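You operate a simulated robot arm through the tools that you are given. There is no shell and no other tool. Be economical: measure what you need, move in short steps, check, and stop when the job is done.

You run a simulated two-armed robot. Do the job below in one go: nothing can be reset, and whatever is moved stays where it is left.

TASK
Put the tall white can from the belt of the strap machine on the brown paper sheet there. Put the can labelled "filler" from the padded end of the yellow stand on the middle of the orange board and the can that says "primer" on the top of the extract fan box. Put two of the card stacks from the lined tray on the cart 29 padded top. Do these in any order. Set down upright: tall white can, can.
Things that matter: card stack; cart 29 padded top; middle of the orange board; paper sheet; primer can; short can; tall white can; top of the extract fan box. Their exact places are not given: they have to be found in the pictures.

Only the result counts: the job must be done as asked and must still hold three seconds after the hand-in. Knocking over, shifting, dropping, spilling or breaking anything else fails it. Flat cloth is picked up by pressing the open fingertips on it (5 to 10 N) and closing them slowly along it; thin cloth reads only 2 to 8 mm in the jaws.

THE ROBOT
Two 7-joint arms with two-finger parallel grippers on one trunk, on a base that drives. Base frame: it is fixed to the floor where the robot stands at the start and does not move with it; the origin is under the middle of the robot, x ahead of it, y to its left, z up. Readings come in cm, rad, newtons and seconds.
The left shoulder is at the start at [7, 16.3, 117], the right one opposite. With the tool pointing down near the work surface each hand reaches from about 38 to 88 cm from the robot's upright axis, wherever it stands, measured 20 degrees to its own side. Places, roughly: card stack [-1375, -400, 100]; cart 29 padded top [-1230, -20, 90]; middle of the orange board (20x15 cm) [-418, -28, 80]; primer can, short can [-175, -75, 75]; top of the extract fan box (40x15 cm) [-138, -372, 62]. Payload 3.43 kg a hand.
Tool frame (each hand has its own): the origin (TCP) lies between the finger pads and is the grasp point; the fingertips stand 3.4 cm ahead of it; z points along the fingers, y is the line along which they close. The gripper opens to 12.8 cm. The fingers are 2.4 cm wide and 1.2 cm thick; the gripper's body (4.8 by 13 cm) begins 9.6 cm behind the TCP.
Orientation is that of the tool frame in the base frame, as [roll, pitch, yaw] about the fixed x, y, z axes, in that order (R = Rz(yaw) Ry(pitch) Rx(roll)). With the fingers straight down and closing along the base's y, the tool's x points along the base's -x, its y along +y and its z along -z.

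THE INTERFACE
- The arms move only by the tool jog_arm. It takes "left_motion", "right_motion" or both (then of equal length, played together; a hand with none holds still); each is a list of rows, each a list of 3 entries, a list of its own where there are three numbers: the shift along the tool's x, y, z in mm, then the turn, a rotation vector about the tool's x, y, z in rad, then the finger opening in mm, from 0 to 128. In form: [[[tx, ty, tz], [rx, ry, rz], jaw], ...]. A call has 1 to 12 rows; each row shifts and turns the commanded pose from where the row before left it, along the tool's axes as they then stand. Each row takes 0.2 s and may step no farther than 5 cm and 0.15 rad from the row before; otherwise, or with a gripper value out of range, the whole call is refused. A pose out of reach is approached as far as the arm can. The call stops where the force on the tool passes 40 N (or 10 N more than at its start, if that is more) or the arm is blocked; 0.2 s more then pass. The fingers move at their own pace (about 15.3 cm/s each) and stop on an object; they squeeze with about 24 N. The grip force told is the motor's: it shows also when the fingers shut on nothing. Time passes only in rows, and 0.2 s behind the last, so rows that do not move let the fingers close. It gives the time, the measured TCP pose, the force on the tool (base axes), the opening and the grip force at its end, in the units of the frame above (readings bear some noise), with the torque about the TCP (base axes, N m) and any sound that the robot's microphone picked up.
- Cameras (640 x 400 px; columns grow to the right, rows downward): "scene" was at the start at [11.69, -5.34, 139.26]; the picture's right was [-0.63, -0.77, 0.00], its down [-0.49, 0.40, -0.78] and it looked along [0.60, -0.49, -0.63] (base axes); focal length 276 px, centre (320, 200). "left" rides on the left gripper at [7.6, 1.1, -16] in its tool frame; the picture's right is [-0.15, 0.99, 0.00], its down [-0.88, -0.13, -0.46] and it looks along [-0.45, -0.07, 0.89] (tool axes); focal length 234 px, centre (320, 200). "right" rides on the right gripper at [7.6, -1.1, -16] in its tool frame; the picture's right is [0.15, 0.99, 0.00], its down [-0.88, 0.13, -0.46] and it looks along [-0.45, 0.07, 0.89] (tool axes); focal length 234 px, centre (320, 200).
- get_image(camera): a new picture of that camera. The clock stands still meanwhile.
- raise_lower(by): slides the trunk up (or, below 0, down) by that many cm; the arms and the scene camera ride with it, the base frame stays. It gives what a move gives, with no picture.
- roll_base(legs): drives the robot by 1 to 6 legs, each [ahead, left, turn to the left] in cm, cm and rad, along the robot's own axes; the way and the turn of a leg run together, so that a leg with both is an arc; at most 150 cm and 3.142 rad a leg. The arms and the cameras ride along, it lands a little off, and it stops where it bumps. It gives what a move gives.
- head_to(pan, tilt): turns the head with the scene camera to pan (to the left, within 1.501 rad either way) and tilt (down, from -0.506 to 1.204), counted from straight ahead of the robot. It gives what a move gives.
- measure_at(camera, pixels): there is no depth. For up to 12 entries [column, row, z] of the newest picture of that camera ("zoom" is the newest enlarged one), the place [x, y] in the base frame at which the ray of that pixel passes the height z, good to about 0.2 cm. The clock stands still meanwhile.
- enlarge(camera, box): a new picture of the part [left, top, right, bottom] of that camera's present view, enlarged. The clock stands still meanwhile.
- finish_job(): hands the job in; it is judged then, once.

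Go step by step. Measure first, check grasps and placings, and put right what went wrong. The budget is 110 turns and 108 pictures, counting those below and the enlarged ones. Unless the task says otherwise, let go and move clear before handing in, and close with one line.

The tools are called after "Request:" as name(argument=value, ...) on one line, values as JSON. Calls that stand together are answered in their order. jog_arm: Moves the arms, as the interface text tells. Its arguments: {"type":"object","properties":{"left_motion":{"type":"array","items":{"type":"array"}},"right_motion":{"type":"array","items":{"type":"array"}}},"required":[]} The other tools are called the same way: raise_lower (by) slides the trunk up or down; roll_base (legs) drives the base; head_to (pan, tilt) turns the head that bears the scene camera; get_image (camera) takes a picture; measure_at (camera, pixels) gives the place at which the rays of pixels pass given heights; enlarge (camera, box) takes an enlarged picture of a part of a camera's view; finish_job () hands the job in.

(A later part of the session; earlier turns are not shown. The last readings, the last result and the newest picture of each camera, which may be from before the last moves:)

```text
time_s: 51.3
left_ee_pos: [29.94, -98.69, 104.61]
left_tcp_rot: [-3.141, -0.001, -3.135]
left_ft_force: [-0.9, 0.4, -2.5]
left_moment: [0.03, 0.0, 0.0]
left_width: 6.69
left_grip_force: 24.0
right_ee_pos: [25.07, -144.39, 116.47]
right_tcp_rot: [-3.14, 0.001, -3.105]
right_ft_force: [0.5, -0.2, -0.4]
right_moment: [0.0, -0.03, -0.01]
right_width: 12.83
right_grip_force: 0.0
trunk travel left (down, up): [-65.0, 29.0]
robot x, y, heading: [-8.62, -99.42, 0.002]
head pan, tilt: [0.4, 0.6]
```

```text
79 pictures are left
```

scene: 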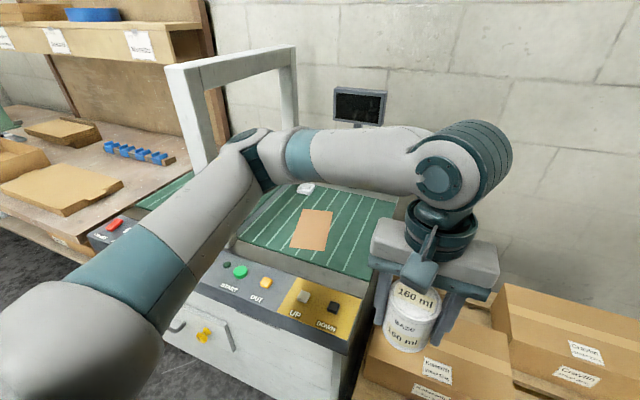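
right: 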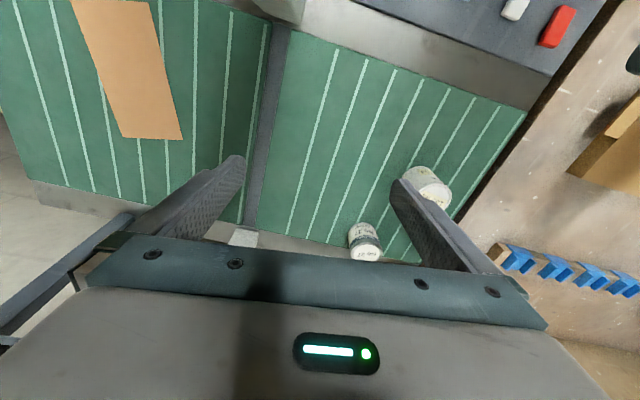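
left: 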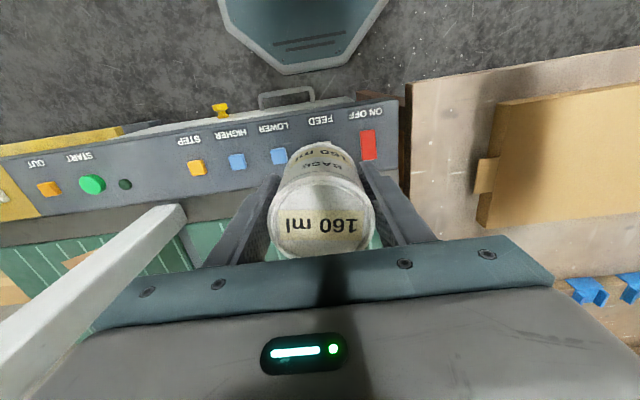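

Path is clear; the pallet edge is at x≈40. I turn left 0.65 and advance a little.

Request:
roll_base(legs=[[0, 0, 0.65], [10, -3, 0]])

Request:
head_to(pan=0.0, tilt=0.6)

Request:
get_image(camera="scene")

```text
time_s: 54.2
left_ee_pos: [31.07, -71.54, 104.54]
left_tcp_rot: [-3.141, -0.001, -2.485]
left_ft_force: [0.9, -0.2, -2.5]
left_moment: [-0.01, 0.02, 0.01]
left_width: 6.71
left_grip_force: 24.0
right_ee_pos: [54.87, -110.69, 116.54]
right_tcp_rot: [3.141, -0.001, -2.452]
right_ft_force: [0.1, 0.5, -0.1]
right_moment: [-0.03, 0.03, 0.0]
right_width: 12.81
right_grip_force: 0.0
trunk travel left (down, up): [-65.0, 29.0]
robot x, y, heading: [0.58, -95.94, 0.657]
head pan, tilt: [0.4, 0.6]
```

```text
time_s: 55.0
left_ee_pos: [30.91, -71.52, 104.68]
left_tcp_rot: [3.141, -0.001, -2.486]
left_ft_force: [0.9, -0.5, -2.8]
left_moment: [0.01, 0.03, -0.03]
left_width: 6.7
left_grip_force: 23.6
right_ee_pos: [54.75, -110.76, 116.57]
right_tcp_rot: [-3.141, 0.0, -2.453]
right_ft_force: [-0.7, 0.0, 0.5]
right_moment: [0.01, -0.01, 0.02]
right_width: 12.77
right_grip_force: 0.1
trunk travel left (down, up): [-65.0, 29.0]
robot x, y, heading: [0.77, -95.8, 0.658]
head pan, tilt: [0.0, 0.6]
```

```text
78 pictures are left
```

scene: 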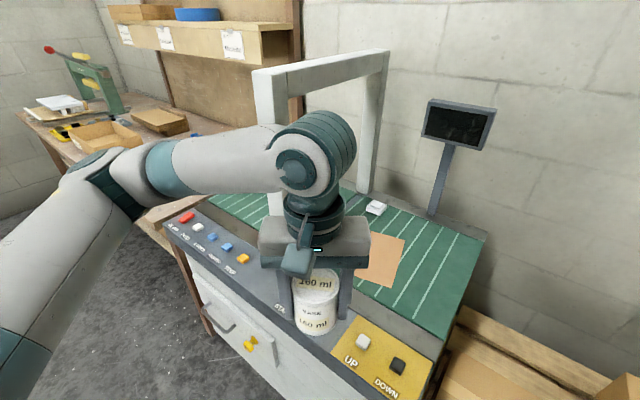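

Good configuration; sheet visible around (382,260). I re-measure its corners.

Request:
measure_at(camera="scene", pixels=[[405, 238, 80], [397, 287, 80], [354, 277, 80], [371, 233, 80]])

Request:
jog_arm(left_motion=[[[-10, -6, 0], [0, 0, 0], 0], [[-18, -10, 0], [0, 0, 0], 0], [[-28, -16, 0], [0, 0, 0], 0], [[-34, -20, 0], [0, 0, 0], 0], [[-34, -20, 0], [0, 0, 0], 0], [[-34, -20, 0], [0, 0, 0], 0], [[-34, -20, 0], [0, 0, 0], 0], [[-34, -20, 0], [0, 0, 0], 0], [[-28, -16, 0], [0, 0, 0], 0], [[-18, -10, 0], [0, 0, 0], 0], [[-10, -6, 0], [0, 0, 0], 0], [[-4, -2, 0], [0, 0, 0], 0]])

Request:
get_image(camera="scene")

Request:
get_image(camera="left")

```text
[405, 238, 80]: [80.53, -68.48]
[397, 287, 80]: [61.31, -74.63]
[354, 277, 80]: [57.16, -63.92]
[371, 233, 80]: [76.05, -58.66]
```

```text
time_s: 57.6
left_ee_pos: [63.92, -67.34, 104.63]
left_tcp_rot: [-3.14, -0.002, -2.487]
left_ft_force: [0.0, 0.3, -2.1]
left_moment: [-0.03, 0.02, -0.03]
left_width: 6.7
left_grip_force: 24.0
right_ee_pos: [54.83, -110.73, 116.47]
right_tcp_rot: [-3.14, 0.0, -2.452]
right_ft_force: [0.4, -0.9, -0.6]
right_moment: [-0.01, 0.01, -0.01]
right_width: 12.82
right_grip_force: 0.1
trunk travel left (down, up): [-65.0, 29.0]
robot x, y, heading: [0.77, -95.69, 0.653]
head pan, tilt: [0.0, 0.6]
```

```text
77 pictures are left
```

scene: 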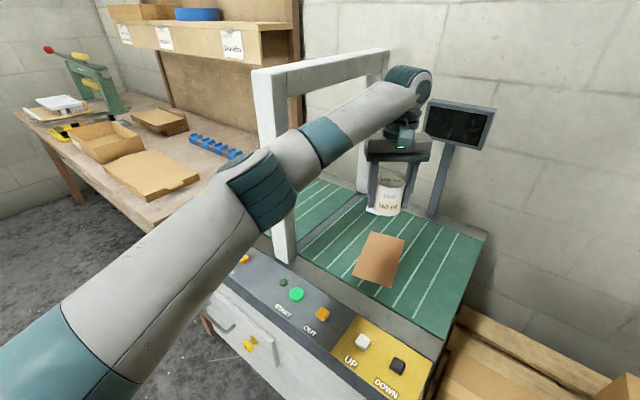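

```text
76 pictures are left
```

left: 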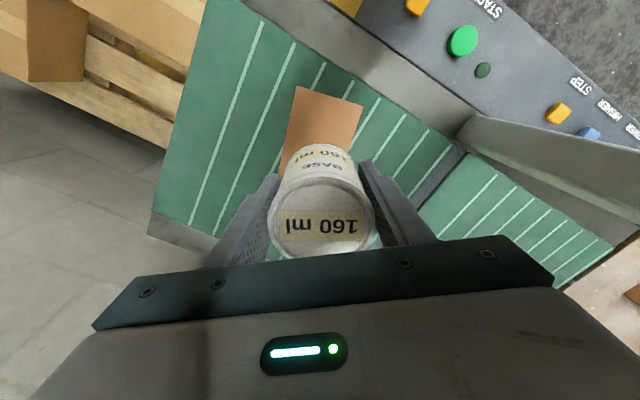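

Sheet centre ≈(68.8,-66.4). Shift 3 cm and descend to just above the sheet.

Request:
jog_arm(left_motion=[[[-15, -6, 0], [0, 0, 0], 0], [[-16, -7, 0], [0, 0, 0], 0], [[0, 0, 10], [0, 0, 0], 0], [[0, 0, 20], [0, 0, 0], 0], [[0, 0, 25], [0, 0, 0], 0], [[0, 0, 25], [0, 0, 0], 0], [[0, 0, 25], [0, 0, 0], 0], [[0, 0, 25], [0, 0, 0], 0], [[0, 0, 20], [0, 0, 0], 0], [[0, 0, 15], [0, 0, 0], 0], [[0, 0, 12], [0, 0, 0], 0], [[0, 0, 8], [0, 0, 0], 0]])

Request:
get_image(camera="left")

Request:
get_image(camera="scene")

```text
time_s: 60.2
left_ee_pos: [66.93, -66.46, 86.12]
left_tcp_rot: [-3.141, -0.001, -2.485]
left_ft_force: [-0.7, 0.4, -1.6]
left_moment: [-0.04, 0.0, -0.01]
left_width: 6.7
left_grip_force: 24.3
right_ee_pos: [54.8, -110.81, 116.36]
right_tcp_rot: [3.141, -0.001, -2.453]
right_ft_force: [-0.1, -0.9, -0.5]
right_moment: [0.02, -0.03, 0.01]
right_width: 12.82
right_grip_force: 0.1
trunk travel left (down, up): [-65.0, 29.0]
robot x, y, heading: [0.72, -95.63, 0.656]
head pan, tilt: [0.0, 0.6]
```

```text
75 pictures are left
```

left: 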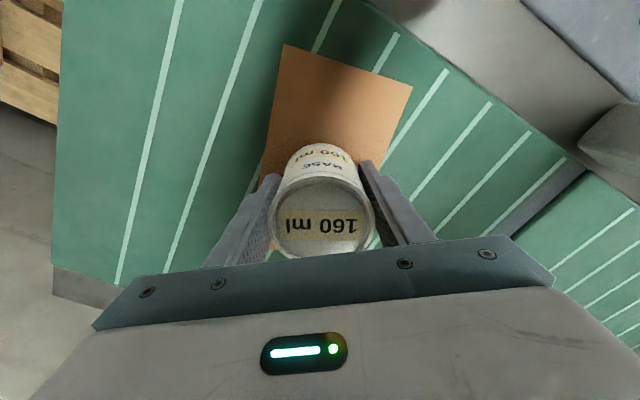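

```text
74 pictures are left
```

scene: 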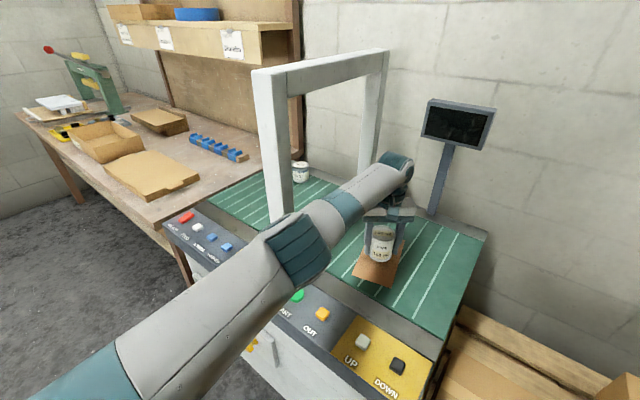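

Over the sheet, TCP (66.9,-66.5). Lower until contact in small steps.

Request:
jog_arm(left_motion=[[[-8, 0, 4], [0, 0, 0], 0], [[0, 0, 4], [0, 0, 0], 0], [[0, 0, 3], [0, 0, 0], 0], [[0, 0, 2], [0, 0, 0], 0], [[0, 0, 2], [0, 0, 0], 0], [[0, 0, 0], [0, 0, 0], 0]])

```text
time_s: 61.6
left_ee_pos: [67.09, -66.5, 84.97]
left_tcp_rot: [-3.141, 0.0, -2.486]
left_ft_force: [0.1, 0.0, -2.2]
left_moment: [0.0, 0.02, -0.02]
left_width: 6.69
left_grip_force: 24.1
left hand out of reach, approached as far as the arm can: row 1
right_ee_pos: [54.9, -110.71, 116.51]
right_tcp_rot: [3.141, -0.001, -2.451]
right_ft_force: [-0.4, -0.3, 0.0]
right_moment: [-0.05, 0.01, -0.01]
right_width: 12.81
right_grip_force: 0.1
trunk travel left (down, up): [-65.0, 29.0]
robot x, y, heading: [0.74, -95.64, 0.657]
head pan, tilt: [0.0, 0.6]
```

Near reach limit; continue down by lowering the trunk slightly.

Request:
raise_lower(by=-0.5)

```text
time_s: 62.2
left_ee_pos: [67.01, -66.42, 84.58]
left_tcp_rot: [3.14, 0.0, -2.486]
left_ft_force: [-0.1, -0.5, 3.1]
left_moment: [-0.03, -0.04, 0.0]
left_width: 6.71
left_grip_force: 24.3
right_ee_pos: [54.85, -110.85, 116.03]
right_tcp_rot: [-3.141, 0.0, -2.452]
right_ft_force: [0.1, -0.8, -0.4]
right_moment: [0.02, 0.03, 0.01]
right_width: 12.78
right_grip_force: 0.2
trunk travel left (down, up): [-64.5, 29.5]
robot x, y, heading: [0.99, -95.48, 0.657]
head pan, tilt: [0.0, 0.6]
```

Contact felt (+3.1 N). Open, then rise straight up.

Request:
jog_arm(left_motion=[[[0, 0, 0], [0, 0, 0], 75], [[0, 0, 0], [0, 0, 0], 90], [[0, 0, 0], [0, 0, 0], 120], [[0, 0, -15], [0, 0, 0], 120], [[0, 0, -40], [0, 0, 0], 120], [[0, 0, -45], [0, 0, 0], 120], [[0, 0, -45], [0, 0, 0], 120], [[0, 0, -45], [0, 0, 0], 120], [[40, 20, 0], [0, 0, 0], 120], [[40, 20, 0], [0, 0, 0], 120], [[40, 20, 0], [0, 0, 0], 120]])

Request:
get_image(camera="left")

Request:
get_image(camera="scene")

```text
time_s: 64.6
left_ee_pos: [53.68, -68.84, 103.33]
left_tcp_rot: [-3.142, -0.004, -2.484]
left_ft_force: [-0.8, 0.4, 0.1]
left_moment: [-0.01, -0.02, 0.03]
left_width: 12.0
left_grip_force: 0.1
right_ee_pos: [54.73, -110.73, 116.03]
right_tcp_rot: [-3.14, 0.0, -2.454]
right_ft_force: [-1.0, 0.5, 0.2]
right_moment: [-0.02, -0.01, 0.0]
right_width: 12.78
right_grip_force: 0.0
trunk travel left (down, up): [-64.5, 29.5]
robot x, y, heading: [0.32, -95.91, 0.657]
head pan, tilt: [0.0, 0.6]
```

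```text
73 pictures are left
```

left: 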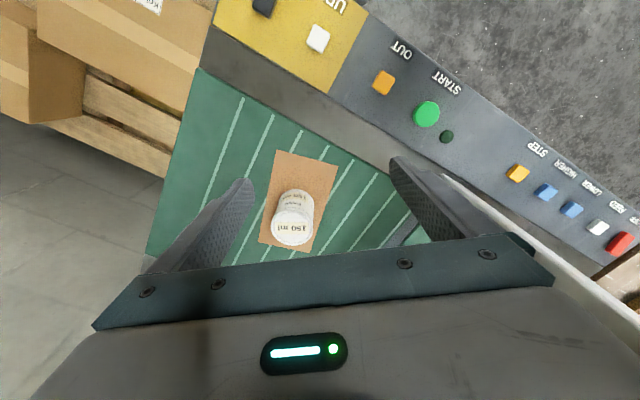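

```text
72 pictures are left
```

scene: 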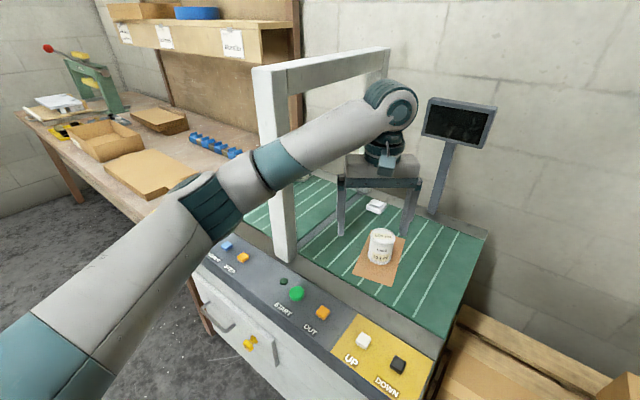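

First can stands on the sheet. I retract the left hand, back off, and turn round to look toward [-175,-75].

Request:
jog_arm(left_motion=[[[45, 0, 0], [0, 0, 0], 120], [[45, 0, 0], [0, 0, 0], 120], [[45, 0, 0], [0, 0, 0], 120], [[45, 0, -20], [0, 0, 0], 120], [[20, 0, -30], [0, 0, 0], 120]])

Request:
roll_base(legs=[[-40, 0, 0], [0, 0, 2.4]])

Request:
get_image(camera="scene")

```text
time_s: 65.8
left_ee_pos: [38.06, -81.5, 108.37]
left_tcp_rot: [3.141, -0.002, -2.483]
left_ft_force: [-0.8, -0.1, 0.3]
left_moment: [0.02, -0.04, 0.01]
left_width: 12.02
left_grip_force: 0.1
right_ee_pos: [54.82, -110.83, 116.02]
right_tcp_rot: [-3.141, 0.0, -2.453]
right_ft_force: [0.2, -0.2, 0.2]
right_moment: [-0.02, 0.04, -0.04]
right_width: 12.8
right_grip_force: 0.0
trunk travel left (down, up): [-64.5, 29.5]
robot x, y, heading: [0.81, -95.88, 0.658]
head pan, tilt: [0.0, 0.6]
```

```text
time_s: 73.9
left_ee_pos: [-68.03, -104.69, 108.42]
left_tcp_rot: [-3.141, -0.002, -0.104]
left_ft_force: [0.3, 0.8, 0.3]
left_moment: [0.0, -0.04, 0.0]
left_width: 12.01
left_grip_force: 0.1
right_ee_pos: [-59.71, -71.96, 115.94]
right_tcp_rot: [3.141, 0.001, -0.073]
right_ft_force: [0.1, 0.3, 0.6]
right_moment: [0.0, 0.01, -0.02]
right_width: 12.82
right_grip_force: 0.1
trunk travel left (down, up): [-64.5, 29.5]
robot x, y, heading: [-31.12, -120.33, 3.041]
head pan, tilt: [0.0, 0.6]
```

```text
71 pictures are left
```

scene: 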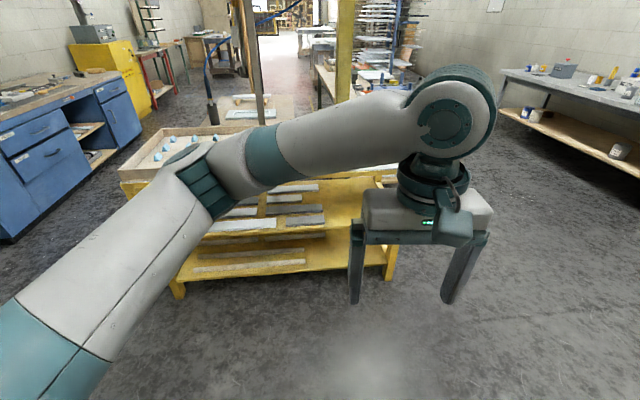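

The yellow stand is ahead but the arm hides its right end. I move the left hand aside (left) and look again.

Request:
jog_arm(left_motion=[[[0, 45, 0], [0, 0, 0], 120], [[0, 45, 0], [0, 0, 0], 120], [[0, 45, 0], [0, 0, 0], 120], [[0, 45, 0], [0, 0, 0], 120], [[0, 45, 0], [0, 0, 0], 120]])

Request:
head_to(pan=-0.15, tilt=0.45)

Request:
get_image(camera="scene")

```text
time_s: 75.1
left_ee_pos: [-70.32, -127.34, 108.26]
left_tcp_rot: [-3.14, 0.0, -0.106]
left_ft_force: [-0.6, -0.5, 0.6]
left_moment: [0.02, 0.01, -0.03]
left_width: 12.01
left_grip_force: 0.1
right_ee_pos: [-59.89, -72.16, 116.08]
right_tcp_rot: [-3.139, 0.001, -0.072]
right_ft_force: [0.2, -0.9, -0.6]
right_moment: [0.01, 0.02, -0.01]
right_width: 12.82
right_grip_force: 0.1
trunk travel left (down, up): [-64.5, 29.5]
robot x, y, heading: [-30.93, -120.18, 3.031]
head pan, tilt: [0.0, 0.6]
```

```text
time_s: 75.8
left_ee_pos: [-70.47, -127.05, 108.33]
left_tcp_rot: [3.141, -0.002, -0.106]
left_ft_force: [0.0, -0.2, -0.7]
left_moment: [-0.02, 0.0, -0.03]
left_width: 12.03
left_grip_force: 0.0
right_ee_pos: [-59.81, -71.92, 116.01]
right_tcp_rot: [-3.141, -0.001, -0.073]
right_ft_force: [-0.6, -0.6, 0.8]
right_moment: [0.0, -0.02, 0.01]
right_width: 12.78
right_grip_force: 0.1
trunk travel left (down, up): [-64.5, 29.5]
robot x, y, heading: [-30.63, -120.36, 3.032]
head pan, tilt: [-0.15, 0.45]
```

```text
70 pictures are left
```

scene: 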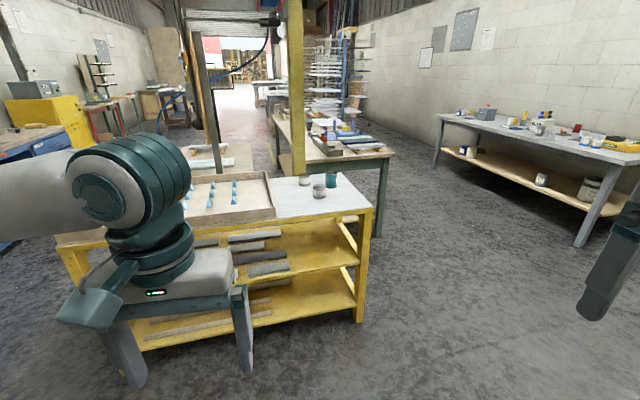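

The padded end of the yellow stand carries a few cans near (318,185). Enlarge.

Request:
enlarge(camera="scene", box=[230, 130, 390, 230])

Request:
measure_at(camera="scene", pixels=[[373, 209, 75], [365, 183, 75], [278, 219, 75], [318, 197, 75], [331, 186, 75], [305, 184, 75]])

```text
4.00 times, centred on (310, 180) of scene
```

zoom: 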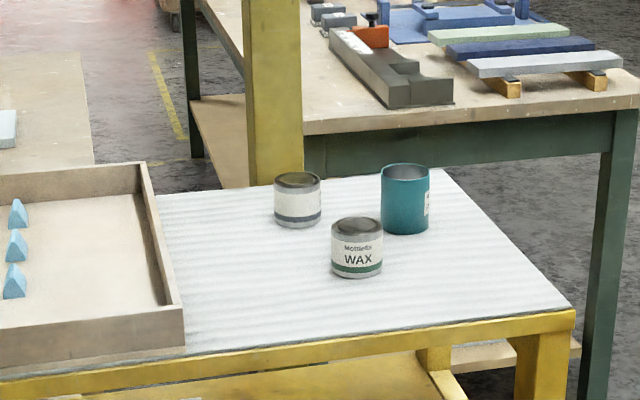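

```text
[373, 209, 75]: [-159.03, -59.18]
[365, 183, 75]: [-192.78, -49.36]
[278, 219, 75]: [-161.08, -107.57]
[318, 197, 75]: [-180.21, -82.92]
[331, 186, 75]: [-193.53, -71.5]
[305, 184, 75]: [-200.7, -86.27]
```

Three cans: a WAX one, a short one whose label is turned away, and a tall teal one. I drive closer to read labels.

Request:
roll_base(legs=[[0, 0, 0.11], [78, -28, 0]])

Request:
head_to(pan=0, tilt=0.7)

Request:
get_image(camera="scene")

Request:
get_image(camera="left")

```text
time_s: 80.8
left_ee_pos: [-147.09, -103.44, 108.24]
left_tcp_rot: [3.141, -0.003, 0.005]
left_ft_force: [-0.3, -0.6, -0.3]
left_moment: [0.0, 0.02, 0.01]
left_width: 12.02
left_grip_force: 0.1
right_ee_pos: [-142.43, -47.51, 115.94]
right_tcp_rot: [-3.141, 0.0, 0.037]
right_ft_force: [-0.6, 0.1, -0.7]
right_moment: [-0.01, -0.04, 0.02]
right_width: 12.81
right_grip_force: 0.2
trunk travel left (down, up): [-64.5, 29.5]
robot x, y, heading: [-108.54, -92.18, -3.139]
head pan, tilt: [-0.15, 0.45]
```

```text
time_s: 81.5
left_ee_pos: [-146.96, -103.71, 108.32]
left_tcp_rot: [-3.141, -0.002, 0.004]
left_ft_force: [-0.2, 0.6, -0.1]
left_moment: [0.01, 0.02, -0.02]
left_width: 12.0
left_grip_force: 0.0
right_ee_pos: [-142.44, -47.48, 116.16]
right_tcp_rot: [3.14, 0.0, 0.036]
right_ft_force: [-0.8, -0.3, -0.3]
right_moment: [-0.01, -0.04, 0.0]
right_width: 12.79
right_grip_force: 0.0
trunk travel left (down, up): [-64.5, 29.5]
robot x, y, heading: [-108.36, -92.21, -3.139]
head pan, tilt: [0.0, 0.7]
```

```text
68 pictures are left
```

scene: 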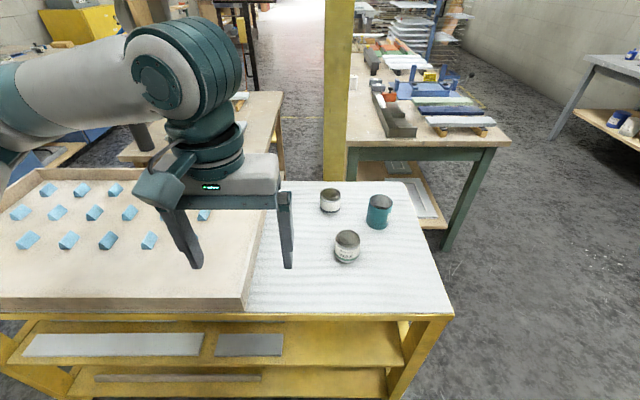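

```text
67 pictures are left
```

left: 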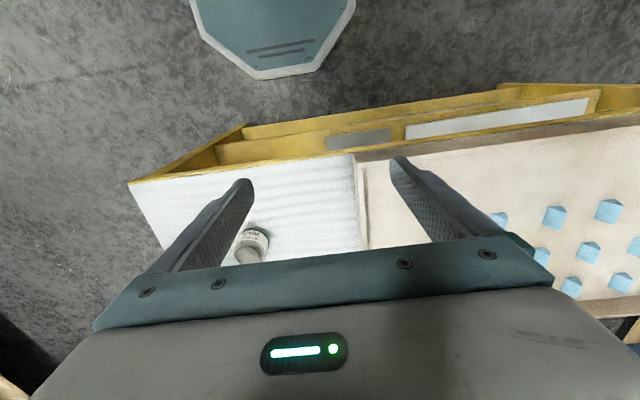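

Request:
enlarge(camera="scene", box=[300, 170, 420, 280])

Request:
measure_at(camera="scene", pixels=[[452, 314, 72], [452, 314, 76], [407, 181, 76], [248, 307, 80], [330, 212, 75], [378, 227, 75], [347, 263, 75]])

Request:
measure_at(camera="left", pixels=[[129, 182, 72], [129, 182, 76]])

```text
3.64 times, centred on (360, 225) of scene
```

zoom: 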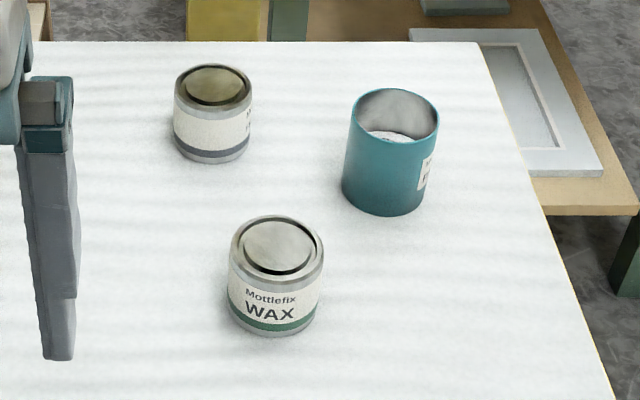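

```text
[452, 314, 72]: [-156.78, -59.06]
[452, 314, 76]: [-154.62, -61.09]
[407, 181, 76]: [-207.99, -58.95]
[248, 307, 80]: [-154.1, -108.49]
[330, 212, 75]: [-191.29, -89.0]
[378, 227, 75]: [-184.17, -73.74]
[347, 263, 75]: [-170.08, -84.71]
```

```text
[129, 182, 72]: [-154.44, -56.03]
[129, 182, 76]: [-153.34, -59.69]
```

The stand top seems ~z 79. Labels of the rear short can and the teal can face right (+y) / away, so I drive round to the stand's right end, facing -y.

Request:
roll_base(legs=[[0, -100, 0], [75, 0, 0], [0, 0, 1.571]])

Request:
get_image(camera="scene")

```text
time_s: 94.1
left_ee_pos: [-169.68, -32.52, 108.42]
left_tcp_rot: [-3.14, -0.002, 1.603]
left_ft_force: [0.8, 1.0, 0.6]
left_moment: [-0.04, -0.02, 0.0]
left_width: 12.04
left_grip_force: 0.0
right_ee_pos: [-225.87, -29.49, 115.88]
right_tcp_rot: [-3.141, -0.001, 1.636]
right_ft_force: [-0.2, 0.6, 0.3]
right_moment: [-0.01, 0.01, -0.01]
right_width: 12.8
right_grip_force: 0.1
trunk travel left (down, up): [-64.5, 29.5]
robot x, y, heading: [-182.18, 5.4, -1.535]
head pan, tilt: [0.0, 0.7]
```

```text
65 pictures are left
```

scene: 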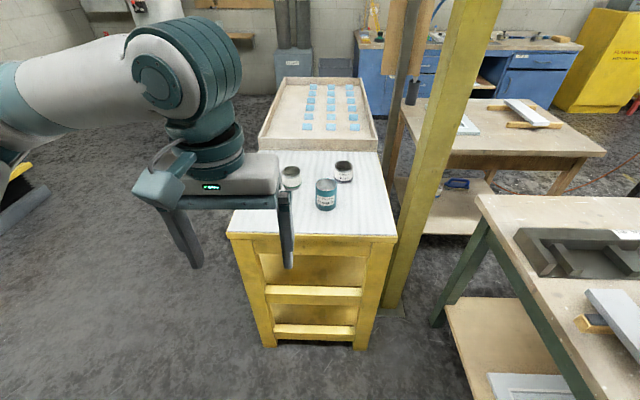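

Request:
enlarge(camera="scene", box=[265, 140, 385, 220])

Request:
measure_at(camera="scene", pixels=[[226, 235, 79], [398, 238, 79], [226, 235, 72], [398, 238, 72], [381, 152, 76]])

```text
5.00 times, centred on (325, 180) of scene
```

zoom: 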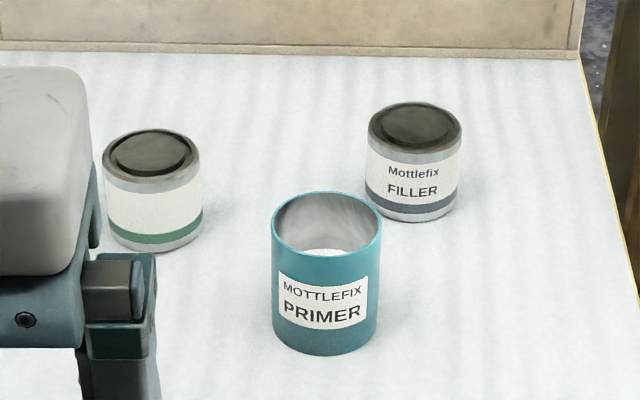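

```text
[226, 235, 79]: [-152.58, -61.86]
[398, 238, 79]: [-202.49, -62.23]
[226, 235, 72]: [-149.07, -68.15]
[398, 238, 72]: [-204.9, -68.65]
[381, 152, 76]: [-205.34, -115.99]
```

Clear now: the teal can is "PRIMER", the short right-hand one is "FILLER". I measure them and the yellow post.

Request:
measure_at(camera="zoom", pixels=[[413, 221, 79], [414, 126, 86], [414, 126, 88], [325, 355, 79], [327, 222, 88], [327, 222, 91], [153, 251, 79], [369, 128, 86], [462, 130, 86]])

Request:
measure_at(camera="scene", pixels=[[383, 305, 0], [403, 308, 0], [480, 200, 85]])

```text
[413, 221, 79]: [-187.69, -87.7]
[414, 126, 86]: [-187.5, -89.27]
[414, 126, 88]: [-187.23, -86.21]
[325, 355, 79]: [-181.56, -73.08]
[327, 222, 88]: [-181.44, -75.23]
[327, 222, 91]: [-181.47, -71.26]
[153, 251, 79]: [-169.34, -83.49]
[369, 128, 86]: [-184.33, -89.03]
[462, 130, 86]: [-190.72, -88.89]
```

```text
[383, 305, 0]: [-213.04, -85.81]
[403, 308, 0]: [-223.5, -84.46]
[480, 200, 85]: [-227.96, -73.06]
```

Filler centre ≈(-187.6,-90.9), top z≈85; primer ≈(-181.5,-76.6), top ≈87. Advance the base 18 cm and bring the left hand above the filler.

Request:
roll_base(legs=[[18, -2, -0.036]])

```text
time_s: 95.6
left_ee_pos: [-172.9, -50.87, 108.27]
left_tcp_rot: [3.141, -0.001, 1.568]
left_ft_force: [-0.1, 0.5, -0.9]
left_moment: [0.03, -0.02, -0.01]
left_width: 12.0
left_grip_force: 0.0
right_ee_pos: [-228.93, -45.94, 116.02]
right_tcp_rot: [-3.141, 0.0, 1.601]
right_ft_force: [0.0, 0.1, -0.3]
right_moment: [0.04, -0.01, -0.01]
right_width: 12.79
right_grip_force: 0.1
trunk travel left (down, up): [-64.5, 29.5]
robot x, y, heading: [-183.84, -12.52, -1.576]
head pan, tilt: [0.0, 0.7]
```

Request:
jog_arm(left_motion=[[[-35, -20, 0], [0, 0, 0], 128], [[-40, -20, 0], [0, 0, 0], 128], [[-40, -20, 0], [0, 0, 0], 128], [[-40, -20, 0], [0, 0, 0], 128], [[-40, -20, 0], [0, 0, 0], 128], [[-40, -20, 0], [0, 0, 0], 128], [[-40, -15, 0], [0, 0, 0], 128], [[-40, -12, 0], [0, 0, 0], 128], [[-40, 0, 0], [0, 0, 0], 128], [[-25, 0, 0], [0, 0, 0], 128], [[0, 0, 0], [0, 0, 0], 128]])

Request:
get_image(camera="left")

Request:
get_image(camera="scene")

```text
time_s: 98.0
left_ee_pos: [-187.52, -88.78, 108.29]
left_tcp_rot: [3.141, 0.0, 1.568]
left_ft_force: [0.3, -0.9, 0.1]
left_moment: [-0.01, 0.01, -0.02]
left_width: 12.8
left_grip_force: 0.1
right_ee_pos: [-228.93, -46.06, 115.98]
right_tcp_rot: [-3.141, 0.0, 1.604]
right_ft_force: [-1.2, 0.4, 0.8]
right_moment: [0.0, 0.0, 0.02]
right_width: 12.8
right_grip_force: 0.0
trunk travel left (down, up): [-64.5, 29.5]
robot x, y, heading: [-183.61, -12.59, -1.575]
head pan, tilt: [0.0, 0.7]
```

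```text
63 pictures are left
```

left: 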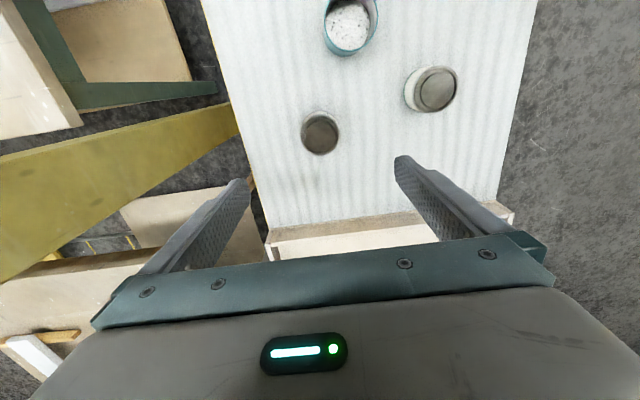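

```text
62 pictures are left
```

scene: 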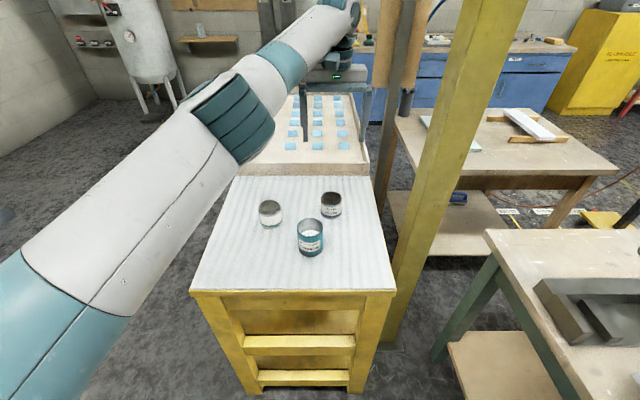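

Request:
measure_at(camera="left", pixels=[[319.5, 135, 85], [319.5, 135, 87], [302, 135, 85], [338, 135, 85], [319, 114, 79], [349, 32, 87]])

Request:
measure_at(camera="scene", pixels=[[331, 198, 85], [331, 198, 87], [331, 218, 79], [310, 257, 79], [310, 225, 87], [391, 292, 79]])

```text
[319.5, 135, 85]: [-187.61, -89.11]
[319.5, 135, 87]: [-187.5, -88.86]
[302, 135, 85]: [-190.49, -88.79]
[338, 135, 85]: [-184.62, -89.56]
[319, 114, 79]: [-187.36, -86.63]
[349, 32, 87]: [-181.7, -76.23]
```

```text
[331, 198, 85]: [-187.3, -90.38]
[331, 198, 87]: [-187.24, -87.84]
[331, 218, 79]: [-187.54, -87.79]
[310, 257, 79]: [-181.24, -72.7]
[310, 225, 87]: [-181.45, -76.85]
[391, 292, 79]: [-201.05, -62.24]
```

Filler centre ≈(-187.5,-89.1), top ≈86. Descend to TCP 83.8, then close.

Request:
jog_arm(left_motion=[[[-3, 0, 40], [0, 0, 0], 128], [[0, 0, 45], [0, 0, 0], 128], [[0, 0, 45], [0, 0, 0], 128], [[0, 0, 45], [0, 0, 0], 128], [[0, 0, 40], [0, 0, 0], 128], [[0, 0, 20], [0, 0, 0], 128], [[0, 0, 10], [0, 0, 0], 128], [[0, 0, 0], [0, 0, 0], 100], [[0, 0, 0], [0, 0, 0], 60], [[0, 0, 0], [0, 0, 0], 0], [[0, 0, 0], [0, 0, 0], 0], [[0, 0, 0], [0, 0, 0], 0]])

Request:
get_image(camera="left")

```text
time_s: 100.6
left_ee_pos: [-187.57, -89.29, 83.7]
left_tcp_rot: [-3.141, -0.001, 1.569]
left_ft_force: [-0.4, 0.1, 0.1]
left_moment: [-0.06, 0.02, 0.01]
left_width: 6.56
left_grip_force: 24.0
right_ee_pos: [-228.89, -46.06, 115.88]
right_tcp_rot: [3.141, 0.0, 1.602]
right_ft_force: [-0.3, -0.5, 0.2]
right_moment: [-0.01, -0.01, -0.01]
right_width: 12.81
right_grip_force: 0.2
trunk travel left (down, up): [-64.5, 29.5]
robot x, y, heading: [-184.2, -12.55, -1.576]
head pan, tilt: [0.0, 0.7]
```

```text
61 pictures are left
```

left: 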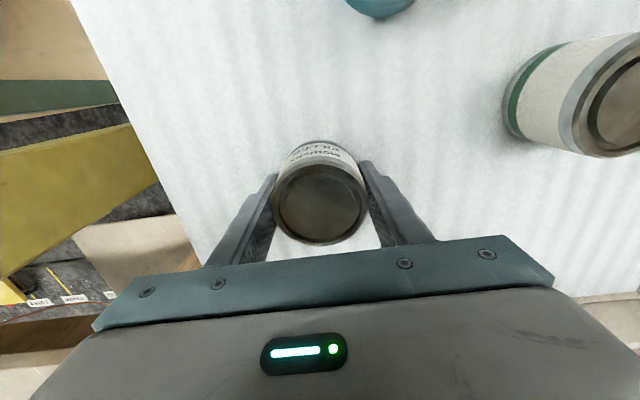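

Gripped (6.56 cm). Gentle lift, then retract.

Request:
jog_arm(left_motion=[[[0, 0, -3], [0, 0, 0], 0], [[0, 0, -6], [0, 0, 0], 0], [[0, 0, -10], [0, 0, 0], 0], [[0, 0, -15], [0, 0, 0], 0], [[0, 0, -20], [0, 0, 0], 0], [[0, 0, -25], [0, 0, 0], 0], [[0, 0, -30], [0, 0, 0], 0], [[0, 0, -35], [0, 0, 0], 0], [[0, 0, -35], [0, 0, 0], 0], [[0, 0, -30], [0, 0, 0], 0], [[0, 0, -20], [0, 0, 0], 0], [[0, 0, -10], [0, 0, 0], 0]])

Request:
jog_arm(left_motion=[[[10, 0, 0], [0, 0, 0], 0], [[20, 0, 0], [0, 0, 0], 0], [[30, 0, 0], [0, 0, 0], 0], [[40, 0, 0], [0, 0, 0], 0], [[40, 0, 0], [0, 0, 0], 0], [[40, 0, 0], [0, 0, 0], 0], [[40, 0, 0], [0, 0, 0], 0], [[40, 0, 0], [0, 0, 0], 0], [[40, 0, 0], [0, 0, 0], 0], [[30, 0, 0], [0, 0, 0], 0], [[15, 0, 0], [0, 0, 0], 0], [[5, 0, 0], [0, 0, 0], 0]])

Request:
head_to(pan=-1.4, tilt=0.4)

Request:
get_image(camera="scene")

```text
time_s: 103.2
left_ee_pos: [-187.74, -89.18, 107.68]
left_tcp_rot: [-3.141, -0.001, 1.569]
left_ft_force: [0.1, 0.6, -2.8]
left_moment: [0.02, 0.03, -0.02]
left_width: 6.54
left_grip_force: 24.0
right_ee_pos: [-228.95, -46.06, 116.01]
right_tcp_rot: [-3.14, 0.0, 1.603]
right_ft_force: [0.6, -0.6, -0.1]
right_moment: [0.0, 0.0, -0.02]
right_width: 12.78
right_grip_force: 0.0
trunk travel left (down, up): [-64.5, 29.5]
robot x, y, heading: [-183.91, -12.3, -1.572]
head pan, tilt: [0.0, 0.7]
```

```text
time_s: 105.8
left_ee_pos: [-187.44, -54.11, 107.5]
left_tcp_rot: [3.141, -0.001, 1.569]
left_ft_force: [0.2, 0.6, -1.9]
left_moment: [-0.02, 0.02, 0.02]
left_width: 6.53
left_grip_force: 24.5
right_ee_pos: [-228.89, -46.02, 115.99]
right_tcp_rot: [3.141, 0.001, 1.602]
right_ft_force: [0.0, 0.4, 0.2]
right_moment: [-0.02, -0.02, -0.01]
right_width: 12.8
right_grip_force: 0.0
trunk travel left (down, up): [-64.5, 29.5]
robot x, y, heading: [-184.19, -12.3, -1.574]
head pan, tilt: [0.0, 0.7]
```

```text
time_s: 107.3
left_ee_pos: [-187.6, -54.17, 107.63]
left_tcp_rot: [3.141, 0.0, 1.569]
left_ft_force: [-0.2, 0.3, -2.2]
left_moment: [-0.02, 0.01, 0.01]
left_width: 6.54
left_grip_force: 23.9
right_ee_pos: [-228.88, -45.92, 116.02]
right_tcp_rot: [3.141, 0.001, 1.602]
right_ft_force: [0.4, 0.7, 0.4]
right_moment: [0.01, 0.0, -0.02]
right_width: 12.79
right_grip_force: 0.0
trunk travel left (down, up): [-64.5, 29.5]
robot x, y, heading: [-184.12, -12.48, -1.58]
head pan, tilt: [-1.4, 0.4]
```

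```text
60 pictures are left
```

scene: 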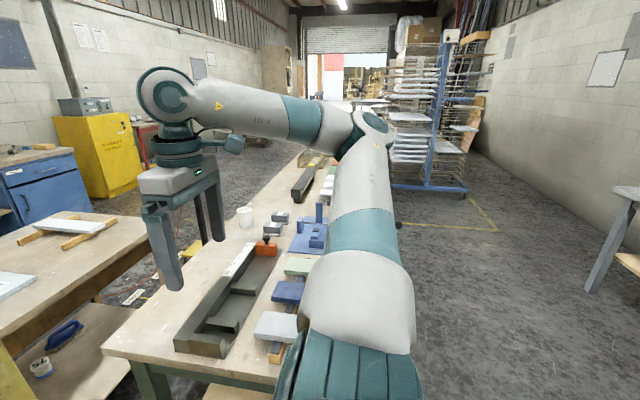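

A long bench runs in -x with boards on it. I back off into the aisle and go right along it.

Request:
roll_base(legs=[[-45, 0, 0], [0, -130, 0]])

Request:
head_to(pan=-0.8, tilt=0.45)

Request:
get_image(camera="scene")

```text
time_s: 116.2
left_ee_pos: [-318.87, -7.21, 107.69]
left_tcp_rot: [3.141, -0.001, 1.548]
left_ft_force: [0.7, -0.9, -1.9]
left_moment: [-0.01, 0.0, -0.03]
left_width: 6.57
left_grip_force: 23.7
right_ee_pos: [-360.28, 1.6, 116.02]
right_tcp_rot: [-3.141, -0.001, 1.585]
right_ft_force: [0.0, 0.3, 0.5]
right_moment: [0.01, 0.02, -0.03]
right_width: 12.79
right_grip_force: 0.1
trunk travel left (down, up): [-64.5, 29.5]
robot x, y, heading: [-314.62, 34.43, -1.593]
head pan, tilt: [-1.4, 0.4]
```

```text
time_s: 117.2
left_ee_pos: [-318.85, -7.28, 107.62]
left_tcp_rot: [-3.14, 0.001, 1.55]
left_ft_force: [0.4, 0.2, -2.0]
left_moment: [0.0, 0.0, 0.0]
left_width: 6.53
left_grip_force: 23.9
right_ee_pos: [-360.28, 1.57, 116.06]
right_tcp_rot: [-3.14, -0.001, 1.582]
right_ft_force: [0.7, -0.5, -0.9]
right_moment: [0.03, 0.03, 0.0]
right_width: 12.8
right_grip_force: 0.0
trunk travel left (down, up): [-64.5, 29.5]
robot x, y, heading: [-314.18, 34.64, -1.592]
head pan, tilt: [-0.799, 0.45]
```

```text
59 pictures are left
```

scene: 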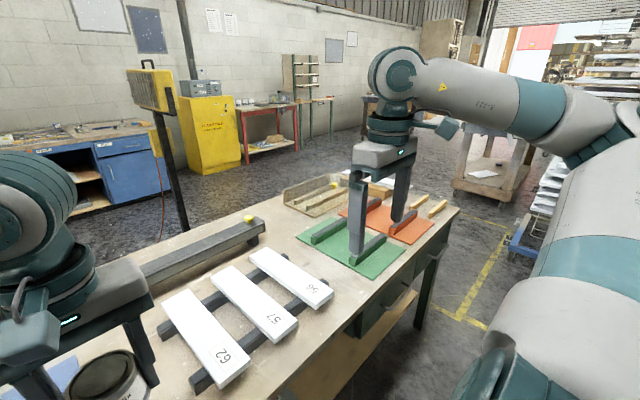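

Orange board at (385,225) beyond the green one; the blue rack foot at (515,250) may restrict driving. Measure.

Request:
measure_at(camera="scene", pixels=[[515, 252, 8], [530, 268, 3], [537, 205, 30], [459, 209, 80], [435, 221, 80], [411, 245, 80], [342, 211, 80], [372, 200, 80], [290, 397, 80]])

Request:
enlarge(camera="scene", box=[280, 160, 480, 290])

```text
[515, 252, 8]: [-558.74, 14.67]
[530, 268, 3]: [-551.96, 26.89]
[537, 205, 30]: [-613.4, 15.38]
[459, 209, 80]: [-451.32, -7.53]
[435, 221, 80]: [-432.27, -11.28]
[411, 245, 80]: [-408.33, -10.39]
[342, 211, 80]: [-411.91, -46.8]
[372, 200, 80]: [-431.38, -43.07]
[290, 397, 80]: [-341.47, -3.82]
```

```text
3.08 times, centred on (380, 225) of scene
```

zoom: 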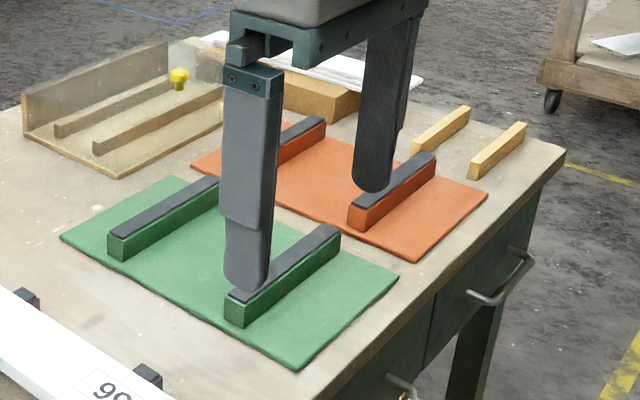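

Orange board's middle ≈(-420,-28) with two raised bars. Rack is at x≈-555, out of the way. Drive right 105 cm.

Request:
roll_base(legs=[[0, -105, 0.02]])

Request:
head_to(pan=0.0, tilt=0.9)

Request:
get_image(camera="scene")

Request:
get_image(camera="left")

```text
time_s: 122.7
left_ee_pos: [-424.81, -5.39, 107.66]
left_tcp_rot: [3.141, -0.001, 1.556]
left_ft_force: [-1.3, 0.4, -2.6]
left_moment: [-0.03, -0.01, 0.02]
left_width: 6.56
left_grip_force: 24.9
right_ee_pos: [-466.15, 3.24, 115.98]
right_tcp_rot: [-3.141, 0.001, 1.589]
right_ft_force: [-0.2, -0.2, -0.6]
right_moment: [0.0, -0.03, -0.01]
right_width: 12.79
right_grip_force: 0.1
trunk travel left (down, up): [-64.5, 29.5]
robot x, y, heading: [-420.69, 36.22, -1.586]
head pan, tilt: [-0.799, 0.45]
```

```text
time_s: 123.8
left_ee_pos: [-424.77, -5.37, 107.63]
left_tcp_rot: [-3.141, 0.0, 1.558]
left_ft_force: [0.5, -0.5, -2.3]
left_moment: [-0.03, 0.0, 0.0]
left_width: 6.53
left_grip_force: 23.7
right_ee_pos: [-466.16, 3.23, 116.07]
right_tcp_rot: [3.141, 0.0, 1.588]
right_ft_force: [0.4, 0.1, 0.7]
right_moment: [-0.05, -0.03, 0.0]
right_width: 12.79
right_grip_force: 0.0
trunk travel left (down, up): [-64.5, 29.5]
robot x, y, heading: [-420.87, 36.34, -1.584]
head pan, tilt: [0.0, 0.901]
```

```text
57 pictures are left
```

scene: 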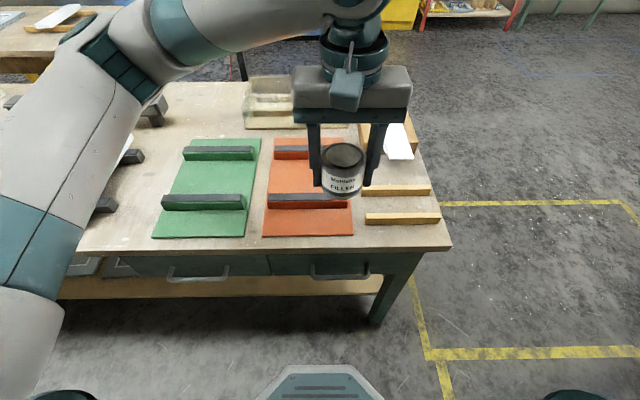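

```text
56 pictures are left
```

left: 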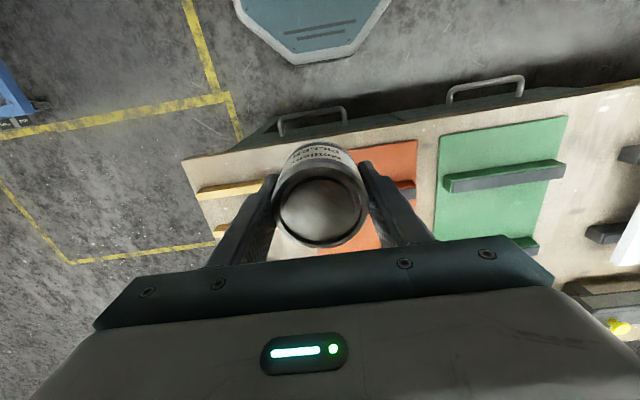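

Request:
measure_at(camera="scene", pixels=[[262, 237, 80], [262, 237, 76], [355, 236, 80], [275, 139, 80], [452, 248, 80], [452, 248, 76], [268, 207, 80], [274, 159, 80], [274, 147, 83]])

Request:
measure_at(camera="left", pixels=[[417, 140, 80], [417, 140, 76], [181, 160, 80], [181, 160, 76]])

```text
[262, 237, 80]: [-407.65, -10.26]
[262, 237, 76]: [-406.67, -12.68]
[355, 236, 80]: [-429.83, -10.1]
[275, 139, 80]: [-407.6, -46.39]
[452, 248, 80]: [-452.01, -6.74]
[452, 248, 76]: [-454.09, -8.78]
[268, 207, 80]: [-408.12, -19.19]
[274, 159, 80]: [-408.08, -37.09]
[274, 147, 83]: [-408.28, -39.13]
```

```text
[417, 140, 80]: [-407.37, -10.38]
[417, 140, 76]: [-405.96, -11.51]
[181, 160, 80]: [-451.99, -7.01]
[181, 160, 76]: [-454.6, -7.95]
```

Board top z≈80; middle ≈(-418.8,-28.8) between bars. Move over it.

Request:
jog_arm(left_motion=[[[-8, 3, 0], [0, 0, 0], 0], [[-18, 6, 0], [0, 0, 0], 0], [[-28, 8, 0], [0, 0, 0], 0], [[-34, 9, 0], [0, 0, 0], 0], [[-34, 9, 0], [0, 0, 0], 0], [[-34, 9, 0], [0, 0, 0], 0], [[-34, 9, 0], [0, 0, 0], 0], [[-24, 6, 0], [0, 0, 0], 0], [[-14, 3, 0], [0, 0, 0], 0], [[-6, 1, 0], [0, 0, 0], 0], [[0, 0, 0], [0, 0, 0], 0]])

Request:
jog_arm(left_motion=[[[0, 0, 10], [0, 0, 0], 0], [[0, 0, 20], [0, 0, 0], 0], [[0, 0, 30], [0, 0, 0], 0], [[0, 0, 35], [0, 0, 0], 0], [[0, 0, 35], [0, 0, 0], 0], [[0, 0, 30], [0, 0, 0], 0], [[0, 0, 25], [0, 0, 0], 0], [[0, 0, 15], [0, 0, 0], 0], [[0, 0, 10], [0, 0, 0], 0], [[0, 0, 3], [0, 0, 0], 0]])

Request:
get_image(camera="left")

Request:
get_image(camera="scene")

```text
time_s: 126.2
left_ee_pos: [-418.68, -29.07, 107.42]
left_tcp_rot: [3.141, -0.002, 1.557]
left_ft_force: [-0.2, -0.1, -2.3]
left_moment: [0.01, 0.01, 0.04]
left_width: 6.54
left_grip_force: 24.0
right_ee_pos: [-466.18, 3.22, 115.99]
right_tcp_rot: [3.141, -0.001, 1.588]
right_ft_force: [-0.2, 0.4, 0.1]
right_moment: [-0.01, 0.0, 0.04]
right_width: 12.8
right_grip_force: 0.1
trunk travel left (down, up): [-64.5, 29.5]
robot x, y, heading: [-420.64, 36.74, -1.584]
head pan, tilt: [0.0, 0.901]
```

```text
time_s: 128.4
left_ee_pos: [-418.69, -28.92, 86.23]
left_tcp_rot: [3.141, -0.001, 1.557]
left_ft_force: [-0.2, -1.1, -2.0]
left_moment: [0.03, -0.03, -0.04]
left_width: 6.55
left_grip_force: 23.9
right_ee_pos: [-466.17, 3.23, 116.04]
right_tcp_rot: [-3.141, 0.0, 1.591]
right_ft_force: [-0.7, -0.6, -0.3]
right_moment: [0.0, 0.02, 0.02]
right_width: 12.79
right_grip_force: 0.1
trunk travel left (down, up): [-64.5, 29.5]
robot x, y, heading: [-420.71, 36.27, -1.582]
head pan, tilt: [0.0, 0.901]
```

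```text
55 pictures are left
```

left: 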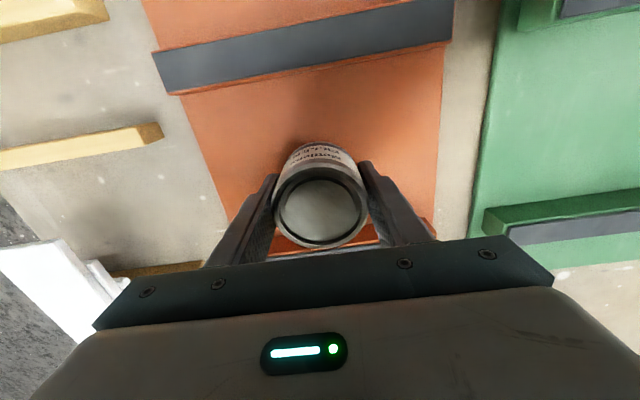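

```text
54 pictures are left
```

scene: 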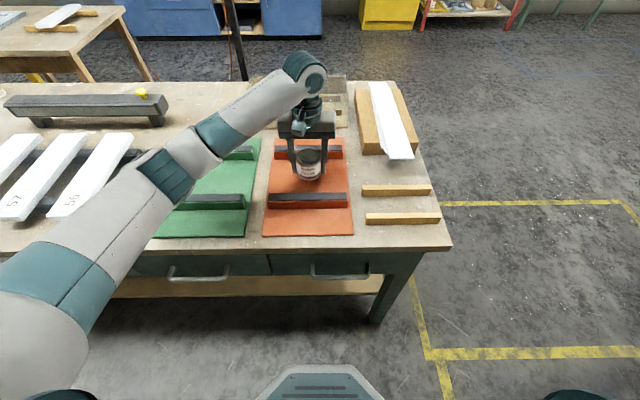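

Between bars, slightly to the far side; shift 7 mm nearer and lower to contact.

Request:
jog_arm(left_motion=[[[7, 0, 0], [0, 0, 0], 0], [[0, 0, 5], [0, 0, 0], 0], [[0, 0, 4], [0, 0, 0], 0], [[0, 0, 3], [0, 0, 0], 0], [[0, 0, 2], [0, 0, 0], 0]])

```text
time_s: 129.6
left_ee_pos: [-418.79, -28.21, 84.9]
left_tcp_rot: [-3.14, -0.002, 1.556]
left_ft_force: [0.4, -0.5, -2.1]
left_moment: [-0.04, -0.01, -0.01]
left_width: 6.56
left_grip_force: 23.4
right_ee_pos: [-466.04, 3.15, 115.99]
right_tcp_rot: [-3.141, 0.0, 1.588]
right_ft_force: [0.4, -0.1, 1.1]
right_moment: [0.0, -0.01, 0.0]
right_width: 12.81
right_grip_force: 0.1
trunk travel left (down, up): [-64.5, 29.5]
robot x, y, heading: [-420.79, 36.48, -1.581]
head pan, tilt: [0.0, 0.901]
```

Request:
jog_arm(left_motion=[[[0, 0, 2], [0, 0, 0], 0], [[0, 0, 2], [0, 0, 0], 0], [[0, 0, 0], [0, 0, 0], 0]])

```text
time_s: 130.4
left_ee_pos: [-418.89, -28.22, 84.34]
left_tcp_rot: [-3.141, -0.002, 1.558]
left_ft_force: [-0.3, 0.7, -1.7]
left_moment: [0.04, 0.03, 0.03]
left_width: 6.57
left_grip_force: 24.2
right_ee_pos: [-466.13, 3.17, 115.94]
right_tcp_rot: [-3.141, 0.0, 1.589]
right_ft_force: [-0.7, 0.3, 0.3]
right_moment: [0.02, 0.02, 0.0]
right_width: 12.79
right_grip_force: 0.1
trunk travel left (down, up): [-64.5, 29.5]
robot x, y, heading: [-420.62, 36.4, -1.591]
head pan, tilt: [0.0, 0.901]
```

Request:
jog_arm(left_motion=[[[0, 0, 2], [0, 0, 0], 0], [[0, 0, 1], [0, 0, 0], 0], [[0, 0, 0], [0, 0, 0], 0]])

```text
time_s: 131.2
left_ee_pos: [-418.76, -28.19, 84.38]
left_tcp_rot: [-3.14, 0.005, 1.558]
left_ft_force: [0.3, -6.8, 16.0]
left_moment: [0.36, -0.15, -0.06]
left_width: 6.55
left_grip_force: 24.0
right_ee_pos: [-466.06, 3.34, 116.05]
right_tcp_rot: [3.141, 0.001, 1.589]
right_ft_force: [-0.6, -0.3, 0.7]
right_moment: [-0.02, 0.05, 0.04]
right_width: 12.8
right_grip_force: 0.0
trunk travel left (down, up): [-64.5, 29.5]
robot x, y, heading: [-420.62, 36.39, -1.584]
head pan, tilt: [0.0, 0.901]
```

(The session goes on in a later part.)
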